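You operate a simulated robot arm through the tools that you are given. There is no shell and no other tool. Be economical: measure what you need, move in short steps, check, and stop when the job is done.

You run a simulated robot arm. Do the job below in one go: nothing can be reset, and whatever is moved stays where it is left.

## Task
Latch the open bottle in the steel ring and pump 2 shots of water into it.
Fine: swing the spout back over the drip tray. Set down upright: what you pick out.

The check looks at the end state, three seconds after you hand in, the way a careful person would. Anything else that was tipped, shoved, dropped, spilled or broken makes it a failure.

## Robot
A 6-joint arm with a two-finger parallel gripper, fixed in place. Base frame: the origin is at the foot of the arm, x ahead of it, y to its left, z up; the work surface is at about z = 850. Lengths are in mm, angles in degrees, forces in N, time in s.
With the tool pointing down near the work surface it reaches from about 260 to 680 mm from the base axis. Its first joint turns from -66.0 to 66.0 degrees. Payload 2.9 kg.
The tool frame sits at the grasp point between the pads (the TCP): z along the fingers, y along the line on which they close. The tips reach 30 mm beyond it. The gripper opens to 110 mm. The fingers are 20 mm wide and 10 mm thick; the gripper's body (48 by 112 mm) begins 55 mm behind the TCP.
Orientation is that of the tool frame in the base frame, as [roll, pitch, yaw] about the fixed x, y, z axes, in that order (R = Rz(yaw) Ry(pitch) Rx(roll)). With the fingers straight down and closing along the base's y, the tool's x points along the base's -x, its y along +y and its z along -z.

## Interface
- The arm moves only by the tool jog_arm. Its argument "commands" is a list of rows, each an object of numbers (a shift or turn left out is 0, a gripper value left out holds the last): "x", "y", "z": the shift along the tool's x, y, z in units of 100 mm (1.0 is 100 mm); "rx", "ry", "rz": the turn, a rotation vector about the tool's x, y, z in units of 90 degrees (1.0 is 90 degrees); "claw": the gripper command, from -1 (shut) to 1 (fully open), values between in proportion. In form: [{"x": .., "y": .., "z": .., "rx": .., "ry": .., "rz": .., "claw": ..}, ...]. A call has 1 to 20 rows; each row is the pose to reach, as a shift and turn from the pose commanded when the call began, along the tool's axes at that moment. A call with a number of a shift or a turn outside -1 to 1 is refused whole. A row lasts 0.2 s, in which the tool goes at most 50 mm and 8.6 degrees; a call with a longer step from one row to the next is refused whole, and so is a gripper value outside its range. Where a pose cannot be reached the arm comes as near as it can. A force on the tool above 40 N (or 10 N above the force at the start of the call, whichever is more), or a blocked arm, ends the call early, and 0.2 s more pass. Each finger travels about 108 mm/s and halts on what it meets, pressing with about 23 N; the grip force reading is that of the motor and also rises with nothing between the fingers. The clock runs only during rows and for 0.2 s after the last one: add rows that repeat a pose to give the fingers time. It gives the time, the measured TCP pose, the force on the tool (base axes), the opening and the grip force at its end, in the units of the frame above (readings bear some noise), with the torque about the TCP (base axes, N m) and any sound that the robot's microphone picked up, and new pictures: "pictures" is both (left out), scene, wrist or none.
- Cameras (640 x 400 px; columns grow to the right, rows downward): "scene" is fixed at [64.6, 419.8, 1412.2]; the picture's right is [-0.87, -0.50, 0.00], its down [-0.15, 0.26, -0.95] and it looks along [0.48, -0.83, -0.30] (base axes); focal length 317 px, centre (320, 200). "wrist" rides on the gripper at [72, 17, -103] in the tool frame; the picture's right is [-0.23, 0.97, 0.00], its down [-0.76, -0.18, -0.62] and it looks along [-0.61, -0.14, 0.78] (tool axes); focal length 222 px, centre (320, 200). There is no depth. A picture from a camera that has moved, and an enlarged one, comes with that camera's place and axes in the base frame and with its lens.
- inspect(camera, box): a new picture of the part [left, top, right, bottom] of that camera's present view, enlarged. It takes no simulated time.
- sign_off(): hands the job in; it is judged then, once.

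Work in short steps. Places have to be worked out from the pictures, the camera data and where the tool is seen: move nearer, look again, correct. Check each grasp and each placing, and mend what went wrong. You have 120 turns and 200 pictures in all, those below and enlarged ones among them. Open the gripper and draw the arm clear of the work before you hand the job in, unless the task says otherwise; then end with one line.

The tools are called after "Request:" by a JSON object that holds its "method" and its "body". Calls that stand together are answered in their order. jog_arm: Moves the arm, as the interface text tells. Its arguments: {"type":"object","properties":{"commands":{"type":"array"},"pictures":{"type":"string","enum":["both","scene","wrist","none"]}},"required":["commands"]} The other tools are called the same way: inspect (camera, box) takes an enlarged picture of a part of a camera's view; sign_off () hands the job in.

At the start:

```text
t: 0.0
ee_pos: [259.2, -183.3, 1329.4]
tcp_rot: [-179.9, 0.0, 179.9]
wrist_force: [0.2, 0.2, 0.0]
torque: [0.01, -0.02, 0.02]
gripper_width: 110.0
gripper_force: 0.2
```

scene: 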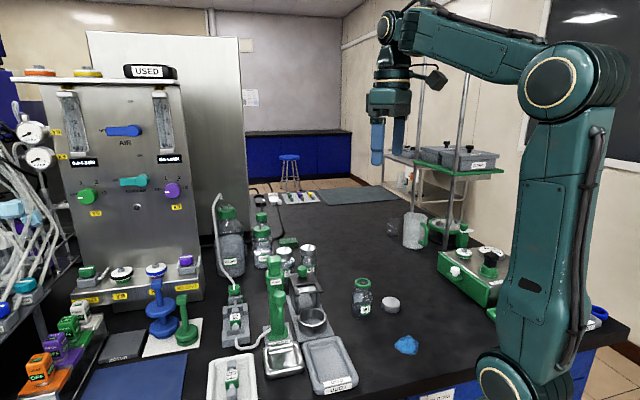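
wrist: 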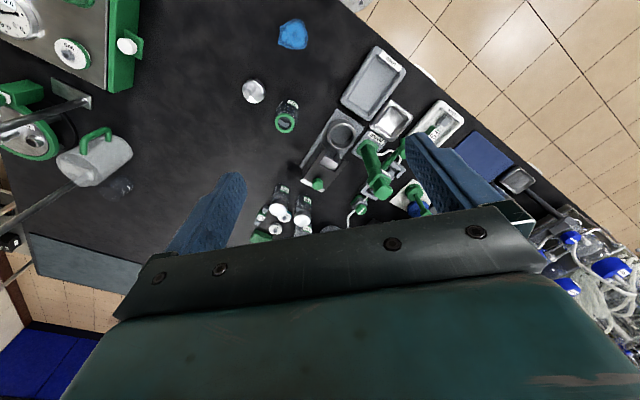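

The scene shows a pump station with a green-handled pump, a ring, a drip tray and an open bottle beside a cap. I'll enlarge these areas first.

Request:
{"method": "inspect", "body": {"camera": "scene", "box": [200, 190, 420, 400]}}

Request:
{"method": "inspect", "body": {"camera": "wrist", "box": [230, 20, 470, 240]}}

Request:
{"method": "inspect", "body": {"camera": "scene", "box": [200, 240, 340, 330]}}

```text
1.90 times, centred on (310, 295) of scene
camera zoom: at [64.6, 419.8, 1412.2], right [-0.87, -0.5, 0.0], down [-0.15, 0.26, -0.95], along [0.48, -0.83, -0.3], focal length 605 px, centre (339, 19)
```

zoom: 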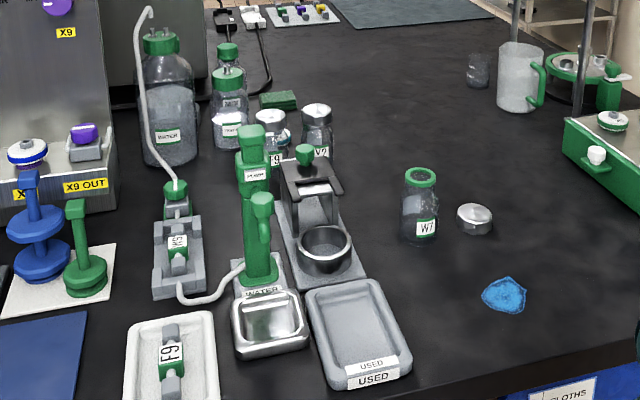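

```text
1.82 times, centred on (350, 130) of wrist
camera zoom: at [188.7, -165.9, 1432.5], right [0.23, 0.97, 0.0], down [0.76, -0.18, 0.62], along [0.61, -0.14, -0.78], focal length 404 px, centre (266, 327)
```

zoom: 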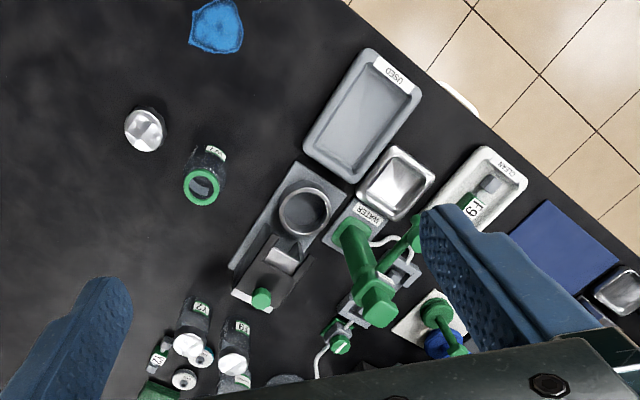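

```text
4.44 times, centred on (270, 285) of scene
camera zoom: at [64.6, 419.8, 1412.2], right [-0.87, -0.5, 0.0], down [-0.15, 0.26, -0.95], along [0.48, -0.83, -0.3], focal length 1411 px, centre (542, -178)
```

zoom: 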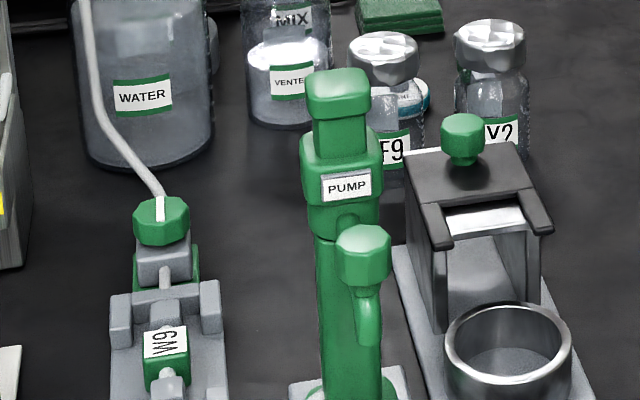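

Estimates so far: open bottle W7 top about (338,-280,948), ring about (422,-162,887), fork knob about (511,-247,951). I'll lower the arm for a closer look, staying well above everything.

Request:
{"method": "jog_arm", "body": {"commands": [{"z": 0.4}, {"z": 0.8}, {"z": 1.0}], "pictures": "none"}}

Request:
{"method": "jog_arm", "body": {"commands": [{"z": 0.4}, {"z": 0.8}, {"z": 1.0}], "pictures": "wrist"}}

```text
t: 0.8
ee_pos: [260.5, -181.0, 1228.9]
tcp_rot: [-180.0, 0.1, -179.9]
wrist_force: [0.2, 0.3, 0.0]
torque: [0.01, 0.0, 0.0]
gripper_width: 109.9
gripper_force: 0.0
```

```text
t: 1.6
ee_pos: [260.3, -183.0, 1128.1]
tcp_rot: [-179.9, 0.2, -180.0]
wrist_force: [-0.7, 0.5, 0.5]
torque: [0.03, 0.0, 0.0]
gripper_width: 110.1
gripper_force: 0.0
camera wrist: at [188.9, -166.3, 1231.9], right [0.23, 0.97, 0.0], down [0.76, -0.18, 0.62], along [0.61, -0.14, -0.78], focal length 222 px, centre (320, 200)
```

wrist: 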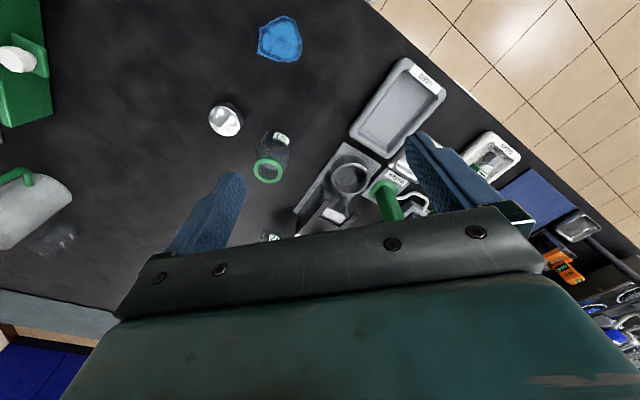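

Zoomed pictures are sharp, so I'll use tight zooms on the pump and fixture rather than moving closer.

Request:
{"method": "inspect", "body": {"camera": "scene", "box": [255, 245, 335, 345]}}

Request:
{"method": "inspect", "body": {"camera": "wrist", "box": [290, 130, 450, 230]}}

```text
4.00 times, centred on (295, 295) of scene
camera zoom: at [64.6, 419.8, 1412.2], right [-0.87, -0.5, 0.0], down [-0.15, 0.26, -0.95], along [0.48, -0.83, -0.3], focal length 1270 px, centre (420, -180)
```

zoom: 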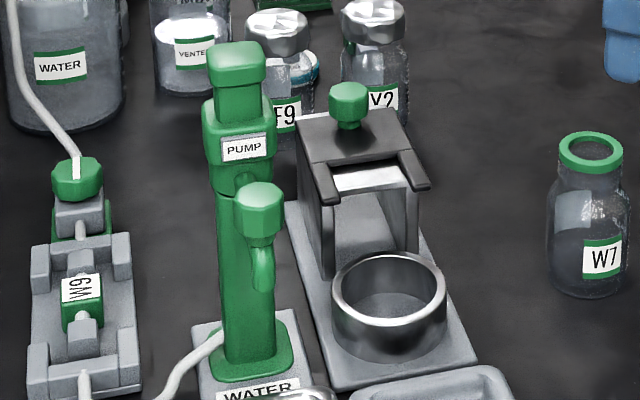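

```text
4.00 times, centred on (370, 180) of wrist
camera zoom: at [188.9, -166.3, 1231.9], right [0.23, 0.97, 0.0], down [0.76, -0.18, 0.62], along [0.61, -0.14, -0.78], focal length 888 px, centre (120, 280)
```

zoom: 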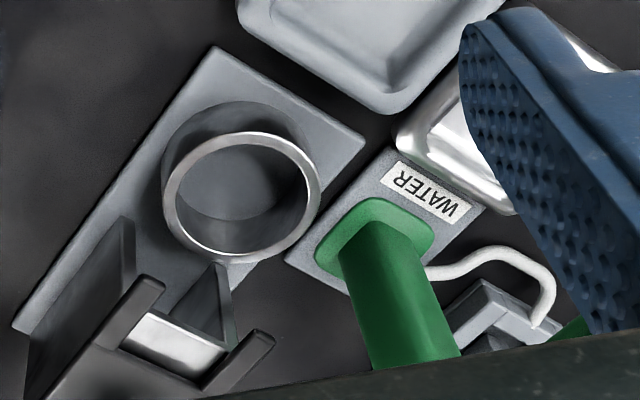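

Plan: grip the body of W7, closing perpendicular to the fixture axis, and lower it into the ring. I'll zoom tightly to fix the bottle and ring positions first.

Request:
{"method": "inspect", "body": {"camera": "scene", "box": [340, 270, 404, 320]}}

Request:
{"method": "inspect", "body": {"camera": "scene", "box": [282, 260, 346, 350]}}

Request:
{"method": "inspect", "body": {"camera": "wrist", "box": [200, 90, 320, 200]}}

```text
8.00 times, centred on (372, 295) of scene
camera zoom: at [64.6, 419.8, 1412.2], right [-0.87, -0.5, 0.0], down [-0.15, 0.26, -0.95], along [0.48, -0.83, -0.3], focal length 2540 px, centre (-96, -560)
```

zoom: 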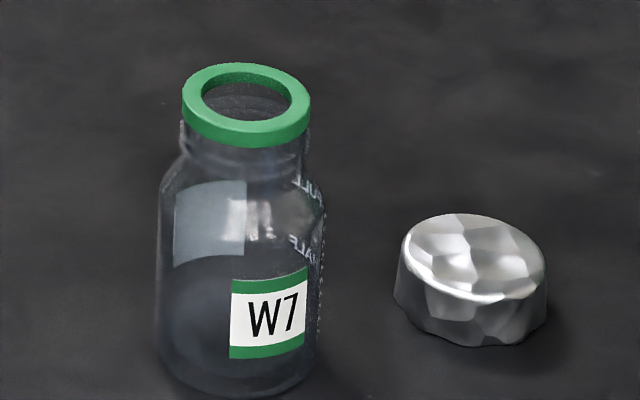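

```text
4.44 times, centred on (314, 305) of scene
camera zoom: at [64.6, 419.8, 1412.2], right [-0.87, -0.5, 0.0], down [-0.15, 0.26, -0.95], along [0.48, -0.83, -0.3], focal length 1411 px, centre (347, -267)
```

zoom: 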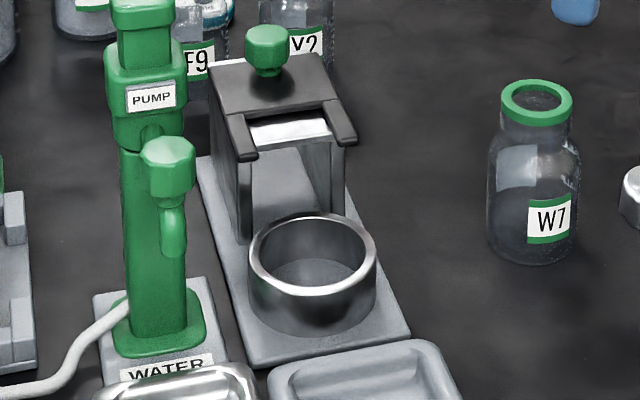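

```text
3.64 times, centred on (260, 145) of wrist
camera zoom: at [188.9, -166.3, 1231.9], right [0.23, 0.97, 0.0], down [0.76, -0.18, 0.62], along [0.61, -0.14, -0.78], focal length 808 px, centre (538, 400)
```

zoom: 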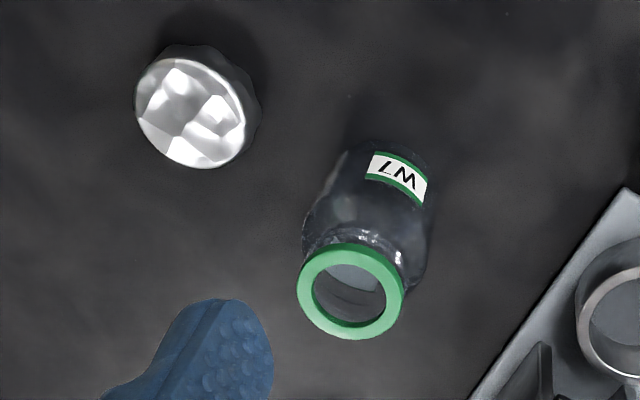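

Refined positions: bottle rim (336.5,-278.4,951) with a body about 55 wide, and ring top (423,-163.5,885) with about 64 inside. Now I'll move above the bottle while turning the tool 44° and setting the gripper opening to about 82.

Request:
{"method": "jog_arm", "body": {"commands": [{"x": -0.13, "y": -0.16, "rz": 0.0815, "claw": 0.49}, {"x": -0.26, "y": -0.32, "rz": 0.163, "claw": 0.49}, {"x": -0.38, "y": -0.48, "rz": 0.2445, "claw": 0.49}, {"x": -0.51, "y": -0.64, "rz": 0.326, "claw": 0.49}, {"x": -0.64, "y": -0.8, "rz": 0.4075, "claw": 0.49}, {"x": -0.765, "y": -0.96, "rz": 0.489, "claw": 0.49}, {"x": -0.765, "y": -0.96, "rz": 0.489, "claw": 0.49}]}}

```text
t: 3.2
ee_pos: [335.8, -278.0, 1127.0]
tcp_rot: [-180.0, 0.1, 135.7]
wrist_force: [-0.2, 0.0, -0.3]
torque: [0.01, -0.01, 0.02]
gripper_width: 82.3
gripper_force: 0.1
camera wrist: at [297.2, -215.9, 1232.8], right [0.84, 0.54, 0.0], down [0.42, -0.66, 0.62], along [0.34, -0.52, -0.78], focal length 222 px, centre (320, 200)
```

scene: 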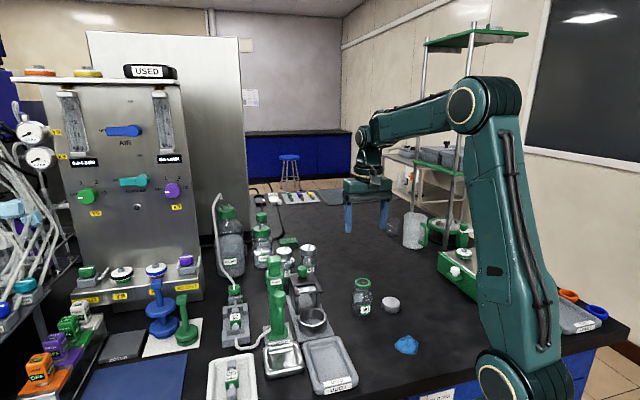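
wrist: 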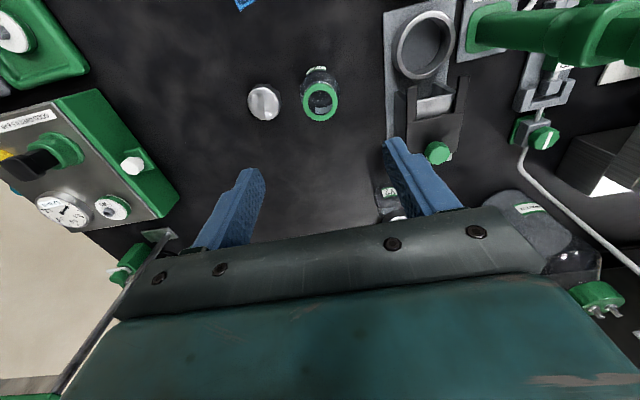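

Tool is over the bottle as planned. I'll descend to above the rim and recheck alignment.

Request:
{"method": "jog_arm", "body": {"commands": [{"z": 0.4}, {"z": 0.8}, {"z": 1.0}, {"z": 1.0}]}}

Request:
{"method": "inspect", "body": {"camera": "wrist", "box": [190, 80, 450, 240]}}

Request:
{"method": "inspect", "body": {"camera": "scene", "box": [330, 230, 410, 330]}}

```text
t: 4.2
ee_pos: [335.3, -277.0, 1027.3]
tcp_rot: [179.9, 0.0, 135.9]
wrist_force: [0.0, -0.3, -0.2]
torque: [0.01, 0.01, 0.0]
gripper_width: 82.0
gripper_force: 0.0
camera wrist: at [296.3, -216.0, 1131.5], right [0.84, 0.54, 0.0], down [0.42, -0.66, 0.62], along [0.34, -0.52, -0.78], focal length 222 px, centre (320, 200)
```

scene: 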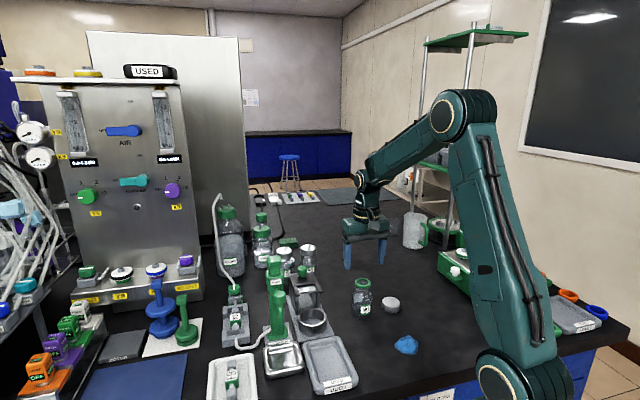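
wrist: 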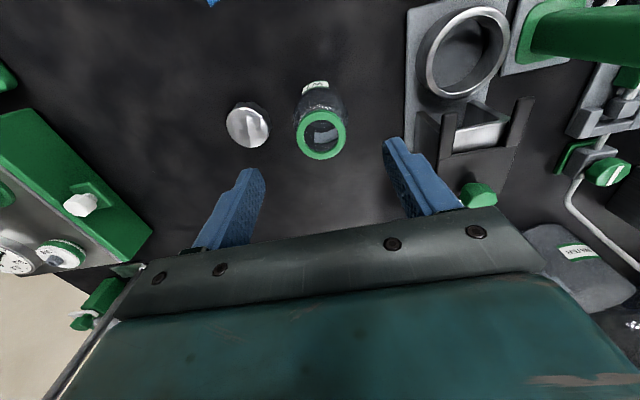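

```text
2.46 times, centred on (320, 160) of wrist
camera zoom: at [296.3, -216.0, 1131.5], right [0.84, 0.54, 0.0], down [0.42, -0.66, 0.62], along [0.34, -0.52, -0.78], focal length 547 px, centre (320, 298)
```

zoom: 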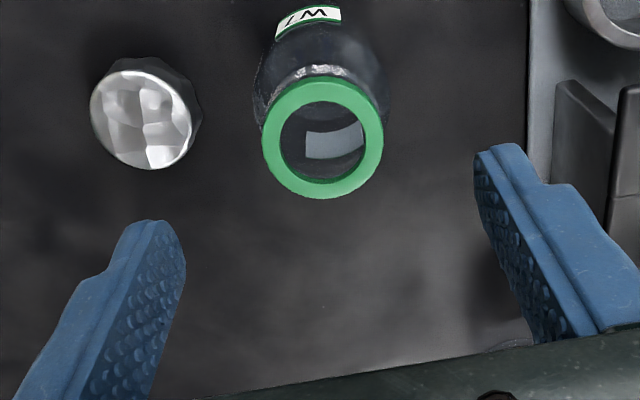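

```text
4.00 times, centred on (370, 280) of scene
camera zoom: at [64.6, 419.8, 1412.2], right [-0.87, -0.5, 0.0], down [-0.15, 0.26, -0.95], along [0.48, -0.83, -0.3], focal length 1270 px, centre (120, -120)
```

zoom: 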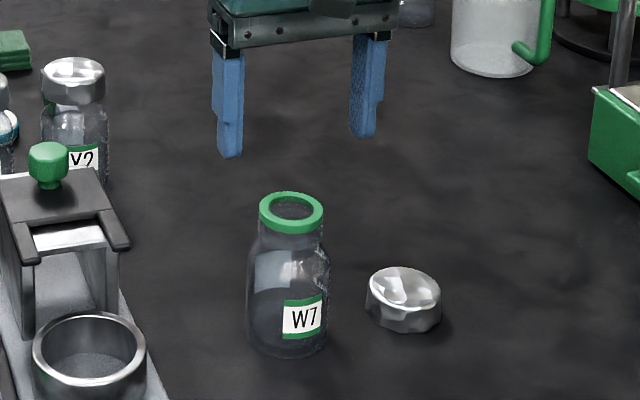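

Rim centre is within about 1 mm of the tool axis and the cap clears the left finger. Descending to grip height (TCP about 918).

Request:
{"method": "jog_arm", "body": {"commands": [{"z": 0.3}, {"z": 0.6}, {"z": 0.85}, {"z": 1.0}], "pictures": "none"}}

Request:
{"method": "jog_arm", "body": {"commands": [{"z": 0.09}, {"z": 0.09}], "pictures": "scene"}}

Request:
{"method": "inspect", "body": {"camera": "scene", "box": [330, 250, 410, 330]}}

```text
t: 5.2
ee_pos: [336.2, -278.7, 928.6]
tcp_rot: [-180.0, 0.0, 136.0]
wrist_force: [-0.6, -0.6, 1.0]
torque: [0.02, -0.01, 0.0]
gripper_width: 82.1
gripper_force: 0.1
```

```text
t: 5.8
ee_pos: [336.4, -278.2, 919.1]
tcp_rot: [179.9, 0.0, 136.0]
wrist_force: [-0.1, 0.1, -0.2]
torque: [-0.01, -0.01, 0.01]
gripper_width: 82.0
gripper_force: 0.0
```

scene: 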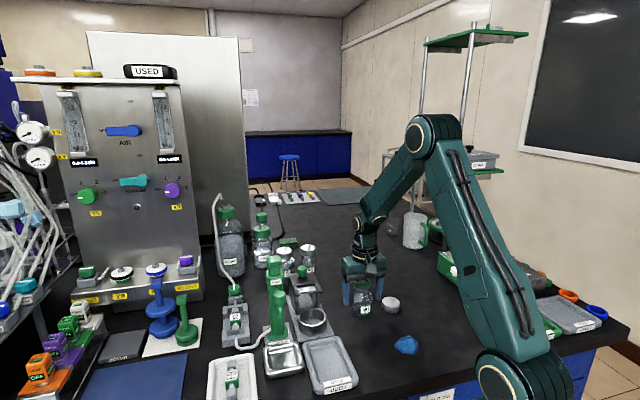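

```text
5.00 times, centred on (370, 290) of scene
camera zoom: at [64.6, 419.8, 1412.2], right [-0.87, -0.5, 0.0], down [-0.15, 0.26, -0.95], along [0.48, -0.83, -0.3], focal length 1587 px, centre (70, -250)
```

zoom: 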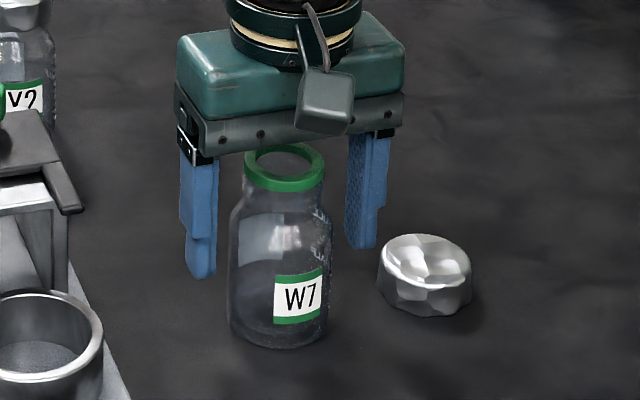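

Fingers straddle the body properly. Closing.

Request:
{"method": "jog_arm", "body": {"commands": [{"claw": 0.1}, {"claw": -0.2}, {"claw": -0.2}, {"claw": -0.2}], "pictures": "none"}}

Request:
{"method": "jog_arm", "body": {"commands": [{"z": -0.1}, {"z": -0.3}, {"z": -0.6}, {"z": -0.9}, {"z": -0.9}]}}

Request:
{"method": "inspect", "body": {"camera": "scene", "box": [330, 220, 410, 320]}}

```text
t: 6.8
ee_pos: [336.0, -278.0, 919.1]
tcp_rot: [180.0, 0.0, 136.0]
wrist_force: [-0.2, 0.0, 0.5]
torque: [-0.01, 0.0, -0.01]
gripper_width: 54.9
gripper_force: 22.7
```

```text
t: 8.0
ee_pos: [335.8, -276.1, 1010.8]
tcp_rot: [-180.0, 0.0, 136.0]
wrist_force: [-0.5, -0.6, -1.4]
torque: [0.03, -0.01, 0.02]
gripper_width: 55.0
gripper_force: 22.5
camera wrist: at [297.7, -215.9, 1114.1], right [0.84, 0.54, 0.0], down [0.42, -0.66, 0.62], along [0.34, -0.52, -0.78], focal length 222 px, centre (320, 200)
```

scene: 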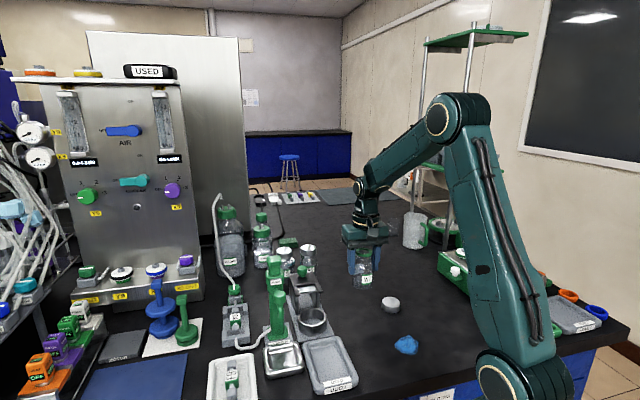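
wrist: 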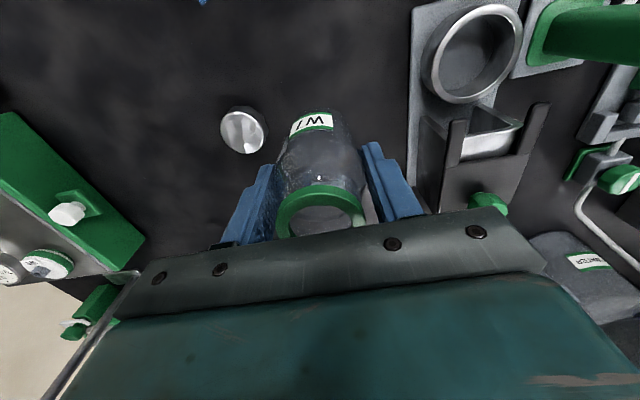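

```text
4.00 times, centred on (370, 270) of scene
camera zoom: at [64.6, 419.8, 1412.2], right [-0.87, -0.5, 0.0], down [-0.15, 0.26, -0.95], along [0.48, -0.83, -0.3], focal length 1270 px, centre (120, -80)
```

zoom: 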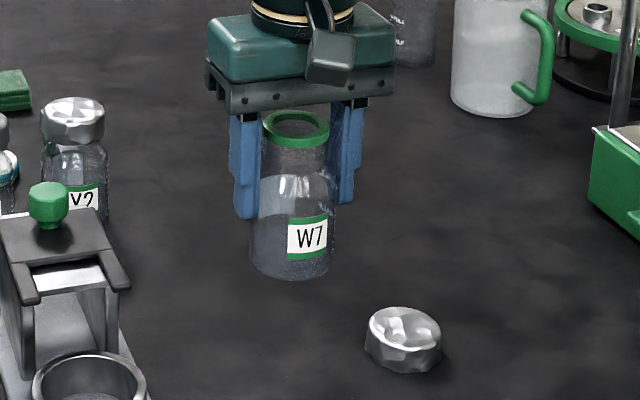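

Bottle is held firmly and upright. Zooming on the ring from this pose to compute the lateral shift.

Request:
{"method": "inspect", "body": {"camera": "wrist", "box": [400, 0, 560, 100]}}

```text
4.00 times, centred on (480, 50) of wrist
camera zoom: at [297.7, -215.9, 1114.1], right [0.84, 0.54, 0.0], down [0.42, -0.66, 0.62], along [0.34, -0.52, -0.78], focal length 888 px, centre (-320, 800)
```

zoom: 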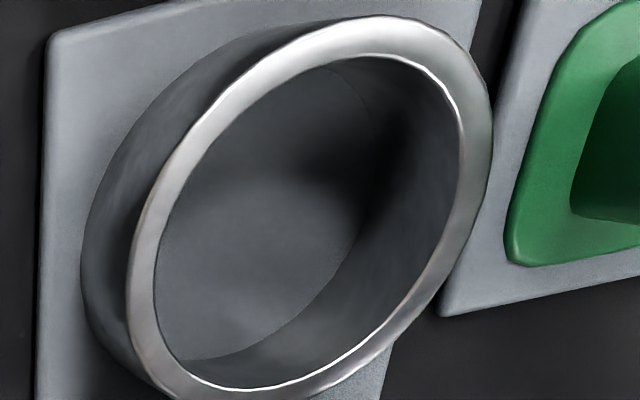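

Ring centre lies at about tool (+18,+143) from here. Moving over in two steps: x first so it stays clear of the prongs, then y.

Request:
{"method": "jog_arm", "body": {"commands": [{"x": 0.18, "y": 0.1}, {"x": 0.18, "y": 0.4}, {"x": 0.18, "y": 0.7}, {"x": 0.18, "y": 1.0}], "pictures": "none"}}

Request:
{"method": "jog_arm", "body": {"commands": [{"y": 0.2}, {"y": 0.43}, {"y": 0.43}]}}

Request:
{"method": "inspect", "body": {"camera": "scene", "box": [270, 230, 350, 350]}}

Request:
{"method": "inspect", "body": {"camera": "wrist", "box": [220, 60, 420, 260]}}

```text
t: 9.0
ee_pos: [394.5, -193.2, 1010.3]
tcp_rot: [-180.0, 0.1, 135.9]
wrist_force: [-0.3, 0.5, -0.7]
torque: [0.0, 0.0, -0.02]
gripper_width: 54.6
gripper_force: 22.6
```

```text
t: 9.8
ee_pos: [423.8, -162.6, 1009.6]
tcp_rot: [180.0, 0.1, 136.0]
wrist_force: [0.3, -0.7, -1.8]
torque: [0.01, -0.01, 0.0]
gripper_width: 55.0
gripper_force: 22.9
camera wrist: at [384.3, -100.1, 1113.4], right [0.84, 0.54, 0.0], down [0.42, -0.66, 0.62], along [0.34, -0.52, -0.78], focal length 222 px, centre (320, 200)
```

scene: 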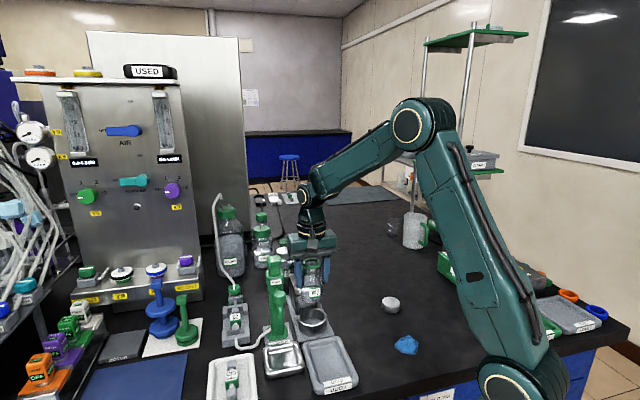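
wrist: 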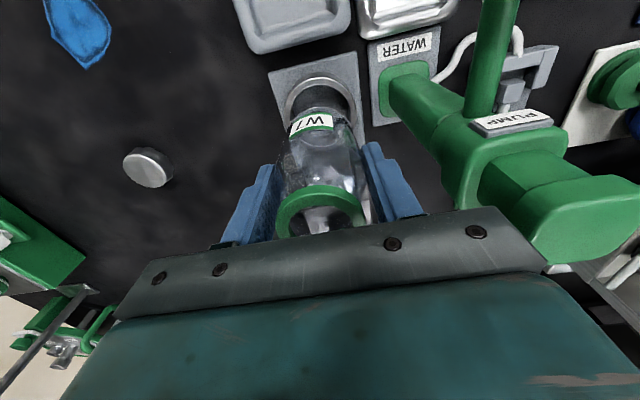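

```text
3.33 times, centred on (310, 290) of scene
camera zoom: at [64.6, 419.8, 1412.2], right [-0.87, -0.5, 0.0], down [-0.15, 0.26, -0.95], along [0.48, -0.83, -0.3], focal length 1058 px, centre (353, -100)
```

zoom: 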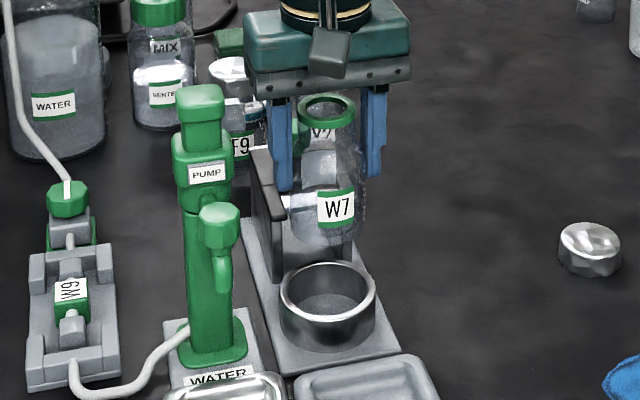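

```text
2.00 times, centred on (320, 160) of wrist
camera zoom: at [384.3, -100.1, 1113.4], right [0.84, 0.54, 0.0], down [0.42, -0.66, 0.62], along [0.34, -0.52, -0.78], focal length 444 px, centre (320, 280)
```

zoom: 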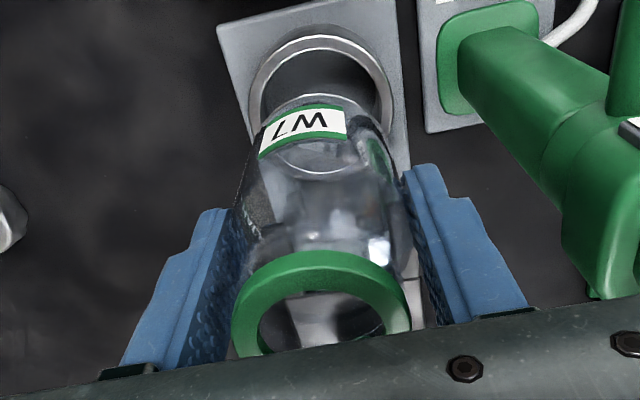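

Alignment along y looks right; I'll check along x with a tighter zoom on the ring's far edge.

Request:
{"method": "inspect", "body": {"camera": "wrist", "box": [275, 65, 365, 125]}}

```text
6.67 times, centred on (320, 95) of wrist
camera zoom: at [384.3, -100.1, 1113.4], right [0.84, 0.54, 0.0], down [0.42, -0.66, 0.62], along [0.34, -0.52, -0.78], focal length 1481 px, centre (320, 900)
```

zoom: 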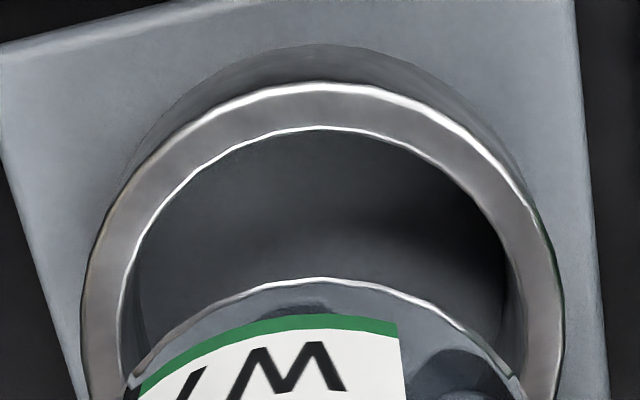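

The wrist view suggests the ring centre is about 3 mm toward tool -x. I'll cross-check bottle against ring with a scene zoom.

Request:
{"method": "inspect", "body": {"camera": "scene", "box": [290, 258, 334, 338]}}

Request:
{"method": "inspect", "body": {"camera": "scene", "box": [286, 305, 334, 335]}}

Request:
{"method": "inspect", "body": {"camera": "scene", "box": [286, 275, 334, 305]}}

```text
5.00 times, centred on (312, 298) of scene
camera zoom: at [64.6, 419.8, 1412.2], right [-0.87, -0.5, 0.0], down [-0.15, 0.26, -0.95], along [0.48, -0.83, -0.3], focal length 1587 px, centre (360, -290)
```

zoom: 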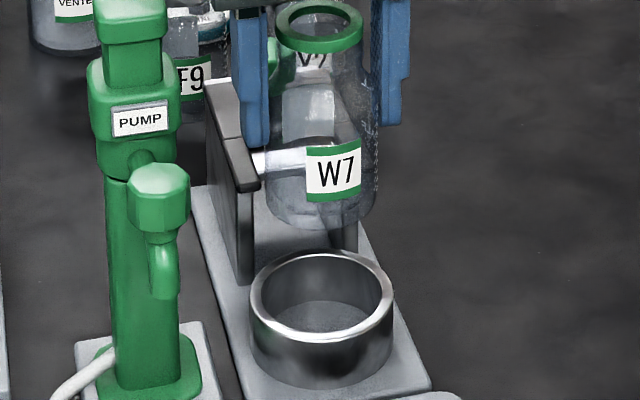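

```text
13.33 times, centred on (310, 320) of scene
camera zoom: at [64.6, 419.8, 1412.2], right [-0.87, -0.5, 0.0], down [-0.15, 0.26, -0.95], along [0.48, -0.83, -0.3], focal length 4233 px, centre (453, -1400)
```

zoom: 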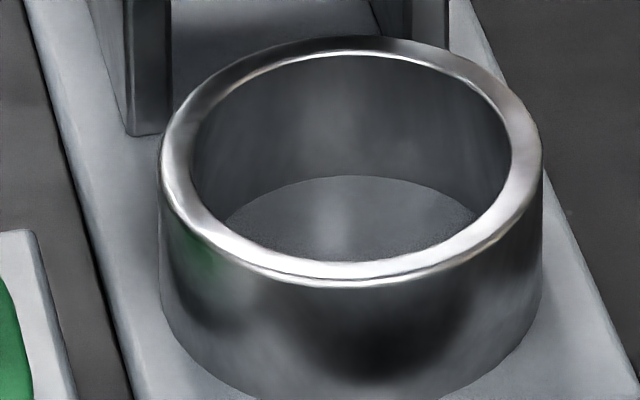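

```text
13.33 times, centred on (310, 290) of scene
camera zoom: at [64.6, 419.8, 1412.2], right [-0.87, -0.5, 0.0], down [-0.15, 0.26, -0.95], along [0.48, -0.83, -0.3], focal length 4233 px, centre (453, -1000)
```

zoom: 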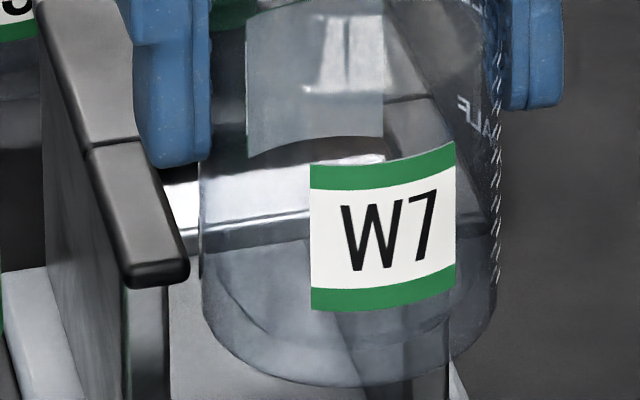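

Lateral alignment in the scene view is within 0.5 mm. I'll apply about -2 mm in tool x and descend until the bottle bottom is just above the ring, then check again.

Request:
{"method": "jog_arm", "body": {"commands": [{"x": -0.02, "y": -0.005, "z": 0.1}, {"x": -0.02, "y": -0.005, "z": 0.3}, {"x": -0.02, "y": -0.005, "z": 0.5}, {"x": -0.02, "y": -0.005, "z": 0.5}], "pictures": "none"}}

Request:
{"method": "inspect", "body": {"camera": "wrist", "box": [265, 90, 375, 170]}}

Request:
{"method": "inspect", "body": {"camera": "scene", "box": [280, 275, 344, 339]}}

```text
t: 10.8
ee_pos: [425.0, -164.0, 959.2]
tcp_rot: [179.9, 0.0, 136.1]
wrist_force: [0.3, -1.1, -1.5]
torque: [0.0, 0.02, 0.03]
gripper_width: 55.1
gripper_force: 23.5
```

```text
5.00 times, centred on (320, 130) of wrist
camera zoom: at [385.6, -102.3, 1063.5], right [0.84, 0.54, 0.0], down [0.42, -0.66, 0.62], along [0.34, -0.52, -0.78], focal length 1111 px, centre (320, 550)
```

zoom: 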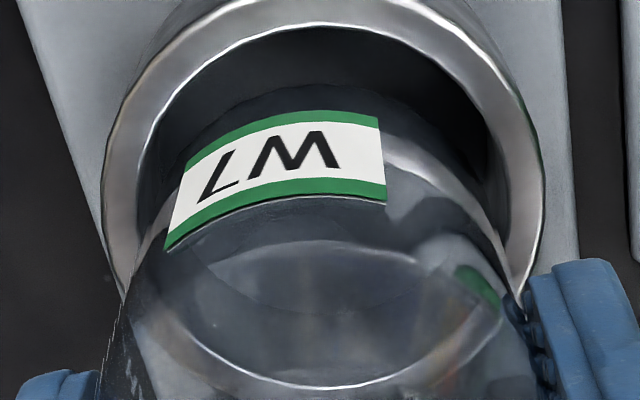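

```text
6.25 times, centred on (312, 307) of scene
camera zoom: at [64.6, 419.8, 1412.2], right [-0.87, -0.5, 0.0], down [-0.15, 0.26, -0.95], along [0.48, -0.83, -0.3], focal length 1984 px, centre (370, -469)
```

zoom: 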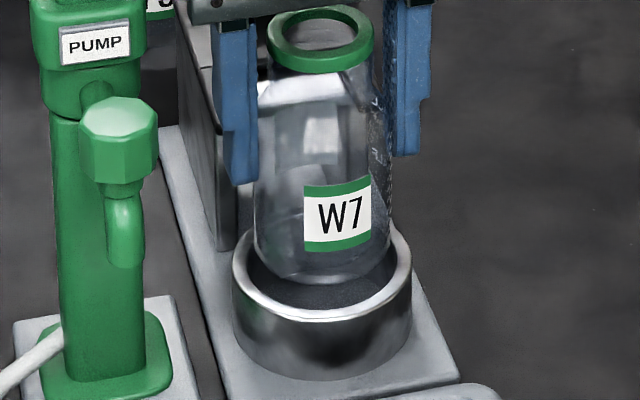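

Bottle is centred within the ring's opening. Lowering slowly, checking force.

Request:
{"method": "jog_arm", "body": {"commands": [{"z": 0.04}, {"z": 0.08}, {"z": 0.12}, {"z": 0.16}, {"z": 0.2}], "pictures": "none"}}

Request:
{"method": "inspect", "body": {"camera": "scene", "box": [280, 275, 344, 339]}}

```text
t: 12.0
ee_pos: [423.8, -164.7, 941.5]
tcp_rot: [-180.0, 0.0, 136.0]
wrist_force: [0.4, 1.3, -1.5]
torque: [0.04, -0.02, -0.02]
gripper_width: 54.8
gripper_force: 22.6
```

```text
6.25 times, centred on (312, 307) of scene
camera zoom: at [64.6, 419.8, 1412.2], right [-0.87, -0.5, 0.0], down [-0.15, 0.26, -0.95], along [0.48, -0.83, -0.3], focal length 1984 px, centre (370, -469)
```

zoom: 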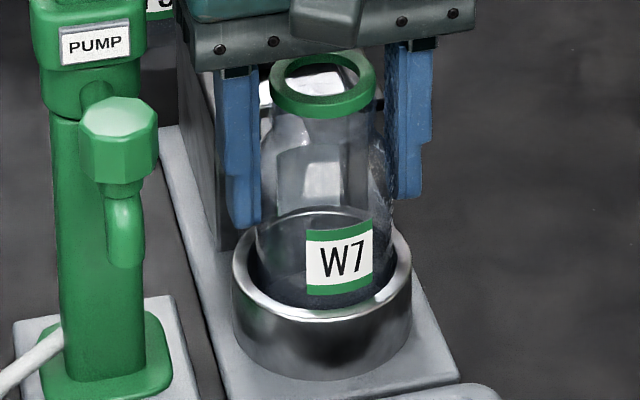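

Bottle is inside the ring with no side force. Continuing down in small steps until the floor is felt.

Request:
{"method": "jog_arm", "body": {"commands": [{"z": 0.03}, {"z": 0.05}, {"z": 0.07}, {"z": 0.09}], "pictures": "none"}}

Request:
{"method": "jog_arm", "body": {"commands": [{"z": 0.01}, {"z": 0.02}, {"z": 0.03}], "pictures": "none"}}

```text
t: 13.0
ee_pos: [425.1, -163.5, 930.2]
tcp_rot: [180.0, 0.0, 136.0]
wrist_force: [0.3, 0.8, -0.7]
torque: [0.01, 0.02, 0.03]
gripper_width: 54.9
gripper_force: 22.3
```

```text
t: 13.8
ee_pos: [424.4, -164.0, 927.4]
tcp_rot: [-180.0, 0.0, 136.0]
wrist_force: [-1.1, 0.2, -0.7]
torque: [0.01, 0.0, -0.03]
gripper_width: 54.9
gripper_force: 23.5
```

Request:
{"method": "jog_arm", "body": {"commands": [{"z": 0.01}, {"z": 0.02}], "pictures": "none"}}

Request:
{"method": "inspect", "body": {"camera": "scene", "box": [280, 275, 344, 339]}}

```text
t: 14.4
ee_pos: [424.6, -164.5, 926.4]
tcp_rot: [179.8, 0.1, 136.0]
wrist_force: [-2.4, 2.1, 9.3]
torque: [0.02, 0.21, -0.04]
gripper_width: 55.0
gripper_force: 22.9
```

```text
6.25 times, centred on (312, 307) of scene
camera zoom: at [64.4, 419.9, 1412.2], right [-0.87, -0.5, 0.0], down [-0.15, 0.26, -0.95], along [0.48, -0.83, -0.3], focal length 1984 px, centre (370, -469)
```

zoom: 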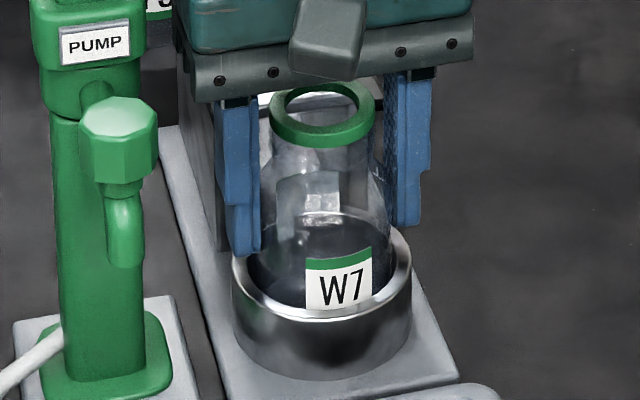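

Floor contact is felt (+9 N) at base height about 857, so the bottle is seated. Releasing and lifting straight up.

Request:
{"method": "jog_arm", "body": {"commands": [{"z": -0.01, "claw": 0.1}, {"z": -0.01, "claw": 0.4}, {"z": -0.01, "claw": 0.4}, {"z": -0.01, "claw": 0.4}], "pictures": "none"}}

Request:
{"method": "jog_arm", "body": {"commands": [{"z": -0.2}, {"z": -0.5}, {"z": -0.9}, {"z": -1.0}, {"z": -1.0}]}}

Request:
{"method": "inspect", "body": {"camera": "scene", "box": [270, 255, 344, 339]}}

Request:
{"method": "inspect", "body": {"camera": "wrist", "box": [200, 30, 460, 240]}}

```text
t: 15.4
ee_pos: [422.8, -163.8, 926.5]
tcp_rot: [180.0, -0.1, 136.0]
wrist_force: [0.1, 0.3, 0.3]
torque: [0.02, -0.01, 0.01]
gripper_width: 77.0
gripper_force: 0.0
```

```text
t: 16.6
ee_pos: [423.3, -164.8, 1027.6]
tcp_rot: [-179.9, 0.0, 136.0]
wrist_force: [0.3, -0.1, 0.0]
torque: [-0.02, 0.0, -0.02]
gripper_width: 77.0
gripper_force: 0.1
camera wrist: at [384.3, -102.8, 1131.2], right [0.84, 0.54, 0.0], down [0.42, -0.66, 0.62], along [0.34, -0.52, -0.78], focal length 222 px, centre (320, 200)
```

scene: 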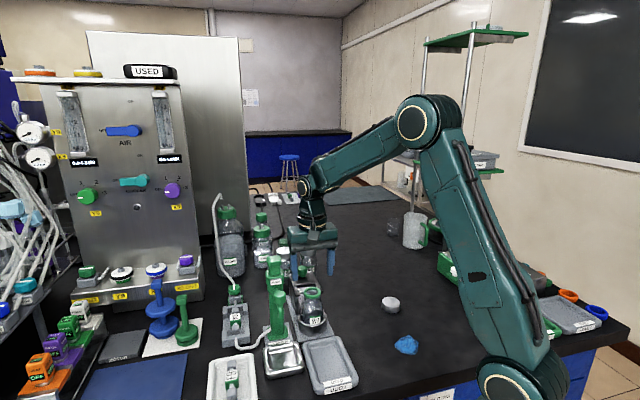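
wrist: 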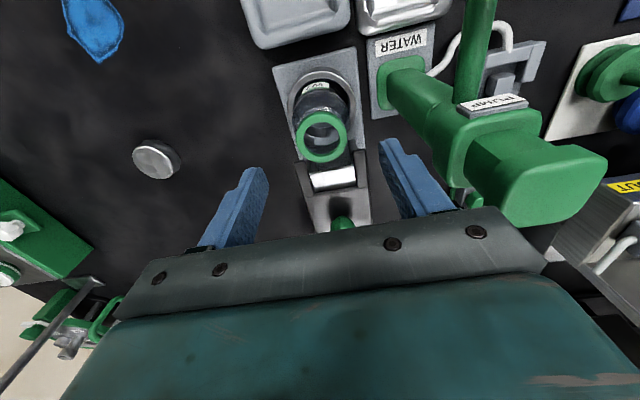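

```text
4.76 times, centred on (307, 297) of scene
camera zoom: at [64.6, 419.8, 1412.2], right [-0.87, -0.5, 0.0], down [-0.15, 0.26, -0.95], along [0.48, -0.83, -0.3], focal length 1512 px, centre (382, -262)
```

zoom: 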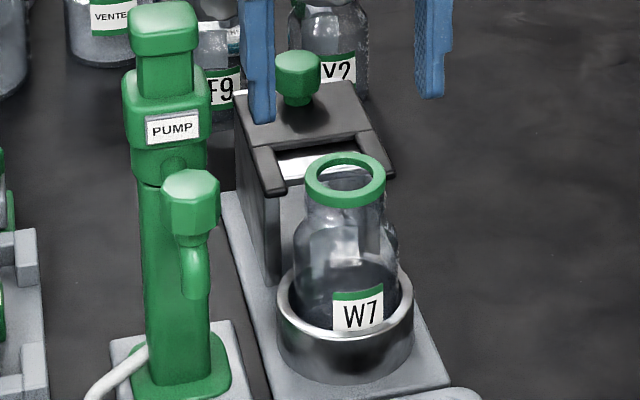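

```text
1.90 times, centred on (330, 135) of wrist
camera zoom: at [384.3, -102.8, 1131.2], right [0.84, 0.54, 0.0], down [0.42, -0.66, 0.62], along [0.34, -0.52, -0.78], focal length 423 px, centre (301, 324)
```

zoom: 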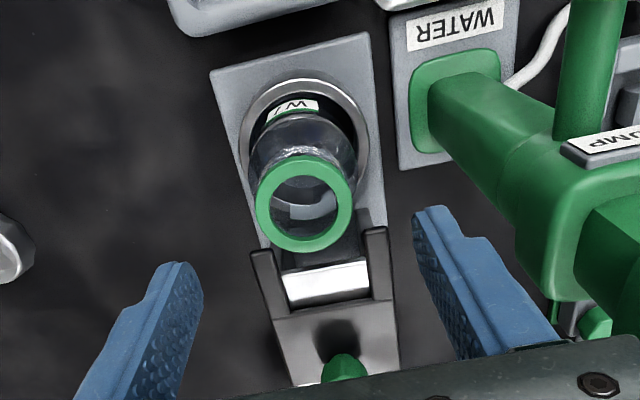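

Bottle W7 stands in the ring. Next is the sliding fork: its knob is about 115 mm along tool -x, so I'll move over it at this height and refine.

Request:
{"method": "jog_arm", "body": {"commands": [{"x": -0.3}, {"x": -0.6, "claw": 0.1}, {"x": -0.9, "claw": 0.1}, {"x": -1.0, "y": -0.02, "claw": 0.1}, {"x": -1.0, "y": -0.02, "claw": 0.1}]}}

Request:
{"method": "inspect", "body": {"camera": "wrist", "box": [230, 60, 430, 240]}}

Request:
{"method": "inspect", "body": {"camera": "scene", "box": [270, 215, 344, 315]}}

```text
t: 17.8
ee_pos: [494.5, -234.7, 1027.4]
tcp_rot: [-179.9, 0.1, 136.0]
wrist_force: [-0.3, 0.5, -0.2]
torque: [-0.01, -0.04, -0.01]
gripper_width: 60.2
gripper_force: 0.0
camera wrist: at [455.6, -173.0, 1130.5], right [0.84, 0.54, 0.0], down [0.42, -0.66, 0.62], along [0.34, -0.52, -0.78], focal length 222 px, centre (320, 200)
```

scene: 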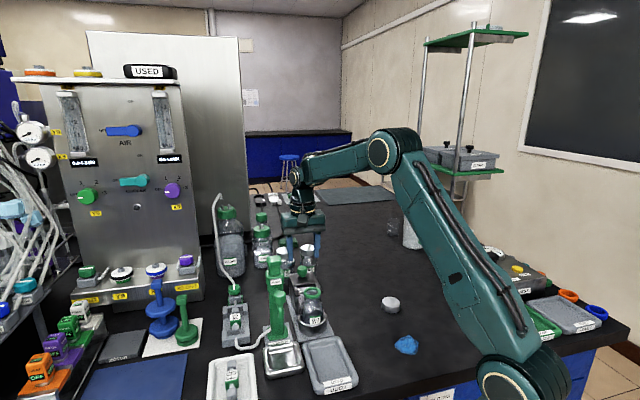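
wrist: 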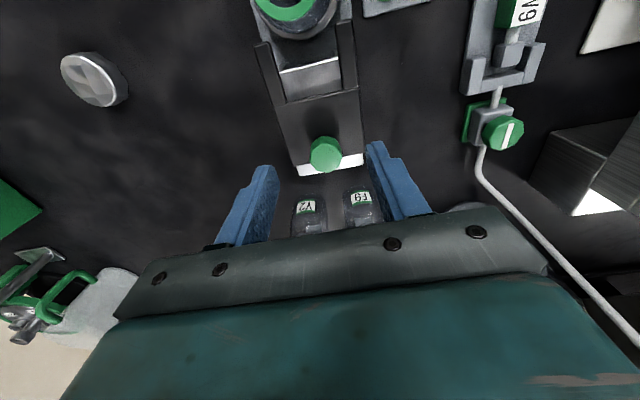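

```text
2.22 times, centred on (330, 150) of wrist
camera zoom: at [455.6, -173.0, 1130.5], right [0.84, 0.54, 0.0], down [0.42, -0.66, 0.62], along [0.34, -0.52, -0.78], focal length 494 px, centre (298, 311)
```

zoom: 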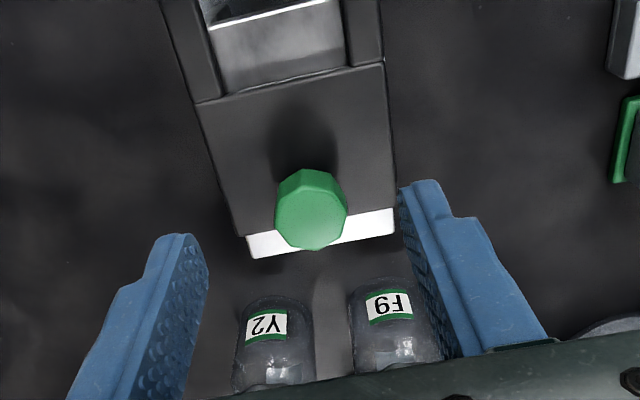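

```text
4.00 times, centred on (307, 265) of scene
camera zoom: at [64.6, 419.8, 1412.2], right [-0.87, -0.5, 0.0], down [-0.15, 0.26, -0.95], along [0.48, -0.83, -0.3], focal length 1270 px, centre (372, -60)
```

zoom: 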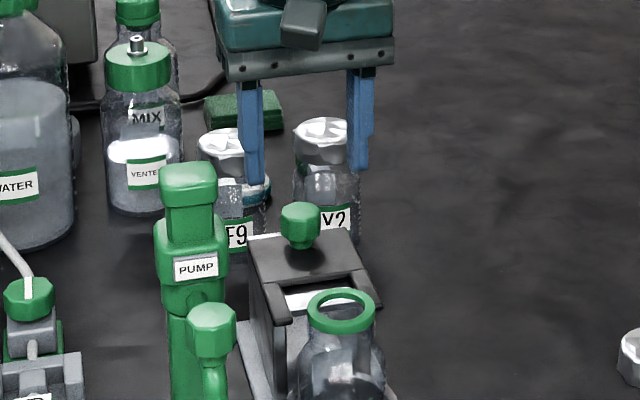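

Knob is at about tool (-15.7,+4.3). Moving over it and lowering so the tips straddle the knob, above the plate.

Request:
{"method": "jog_arm", "body": {"commands": [{"x": -0.157, "y": 0.043}, {"x": -0.157, "y": 0.043, "z": 0.2}, {"x": -0.157, "y": 0.043, "z": 0.4}, {"x": -0.157, "y": 0.043, "z": 0.52}, {"x": -0.157, "y": 0.043, "z": 0.52}]}}

Request:
{"method": "inspect", "body": {"camera": "wrist", "box": [230, 100, 430, 260]}}

Request:
{"method": "inspect", "body": {"camera": "scene", "box": [275, 235, 335, 300]}}

```text
t: 19.0
ee_pos: [509.3, -243.4, 974.2]
tcp_rot: [-179.9, 0.1, 136.0]
wrist_force: [0.9, -0.1, 0.5]
torque: [-0.02, 0.03, 0.02]
gripper_width: 60.4
gripper_force: 0.0
camera wrist: at [469.4, -181.2, 1078.4], right [0.84, 0.54, 0.0], down [0.42, -0.66, 0.62], along [0.34, -0.52, -0.78], focal length 222 px, centre (320, 200)
```

scene: 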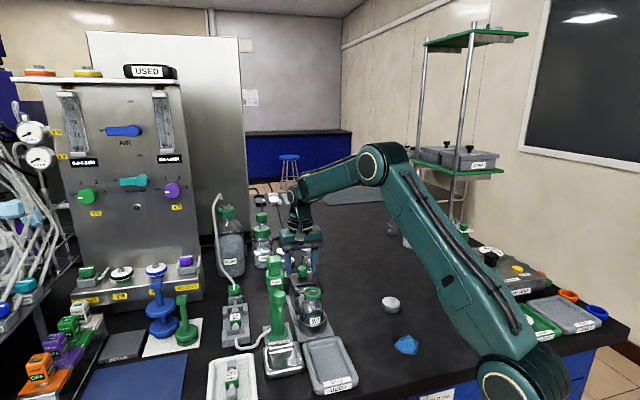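
wrist: 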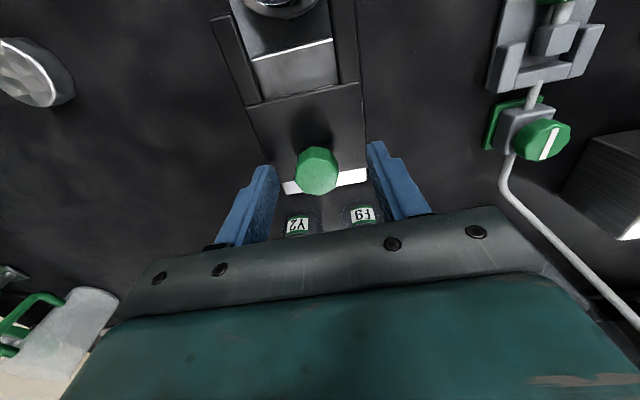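

```text
2.50 times, centred on (330, 180) of wrist
camera zoom: at [469.4, -181.2, 1078.4], right [0.84, 0.54, 0.0], down [0.42, -0.66, 0.62], along [0.34, -0.52, -0.78], focal length 555 px, centre (295, 250)
```

zoom: 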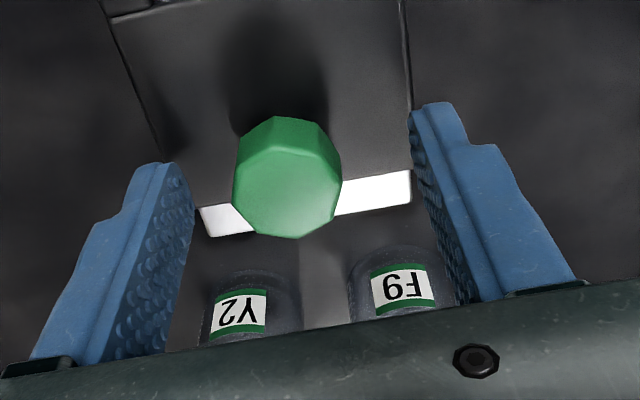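

```text
6.15 times, centred on (305, 268) of scene
camera zoom: at [64.6, 419.8, 1412.2], right [-0.87, -0.5, 0.0], down [-0.15, 0.26, -0.95], along [0.48, -0.83, -0.3], focal length 1954 px, centre (412, -215)
```

zoom: 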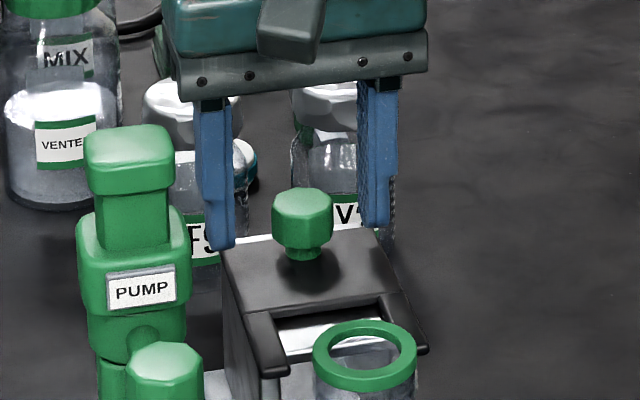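

Knob is centred between the fingers within about 1.5 mm, with tips just above the plate. Closing on the knob.

Request:
{"method": "jog_arm", "body": {"commands": [{"x": -0.01, "y": -0.012, "z": 0.02, "claw": 0.1}, {"x": -0.01, "y": -0.012, "z": 0.02, "claw": -0.3}, {"x": -0.01, "y": -0.012, "z": 0.02, "claw": -0.7}, {"x": -0.01, "y": -0.012, "z": 0.02, "claw": -0.7}], "pictures": "none"}}

Request:
{"method": "inspect", "body": {"camera": "scene", "box": [275, 235, 335, 300]}}

```text
t: 20.0
ee_pos: [507.0, -246.0, 973.3]
tcp_rot: [179.9, 0.0, 135.9]
wrist_force: [-7.4, -8.6, 1.0]
torque: [-0.14, 0.26, -0.01]
gripper_width: 27.7
gripper_force: 44.8
```

```text
6.15 times, centred on (305, 268) of scene
camera zoom: at [64.4, 419.6, 1412.3], right [-0.87, -0.5, 0.0], down [-0.15, 0.26, -0.95], along [0.48, -0.83, -0.3], focal length 1954 px, centre (412, -215)
```

zoom: 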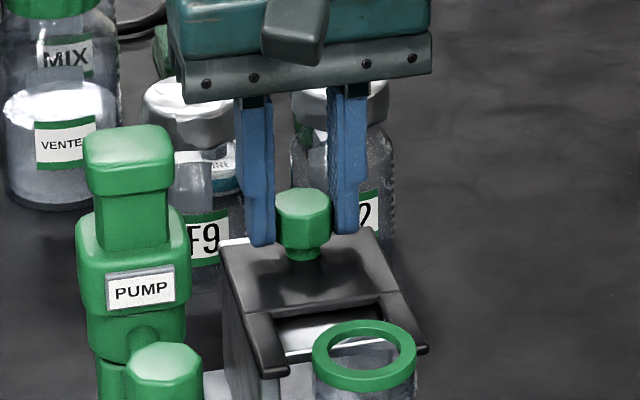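

Knob gripped (27.7 mm), with a slight sideways load. I'll relieve it and slide toward the ring (tool +x) in short steps, watching force.

Request:
{"method": "jog_arm", "body": {"commands": [{"y": -0.012}, {"x": 0.05, "y": -0.012}, {"x": 0.1, "y": -0.012}, {"x": 0.15, "y": -0.012}], "pictures": "none"}}

Request:
{"method": "inspect", "body": {"camera": "scene", "box": [275, 235, 335, 310]}}

```text
t: 21.0
ee_pos: [496.8, -236.5, 972.9]
tcp_rot: [179.9, 0.0, 136.0]
wrist_force: [-4.9, -7.3, 2.6]
torque: [0.14, 0.43, -0.01]
gripper_width: 27.8
gripper_force: 45.1
```

```text
5.33 times, centred on (305, 272) of scene
camera zoom: at [64.4, 419.6, 1412.3], right [-0.87, -0.5, 0.0], down [-0.15, 0.26, -0.95], along [0.48, -0.83, -0.3], focal length 1693 px, centre (400, -187)
```

zoom: 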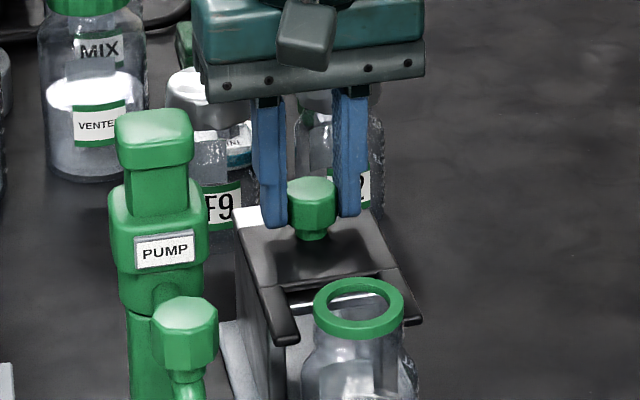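

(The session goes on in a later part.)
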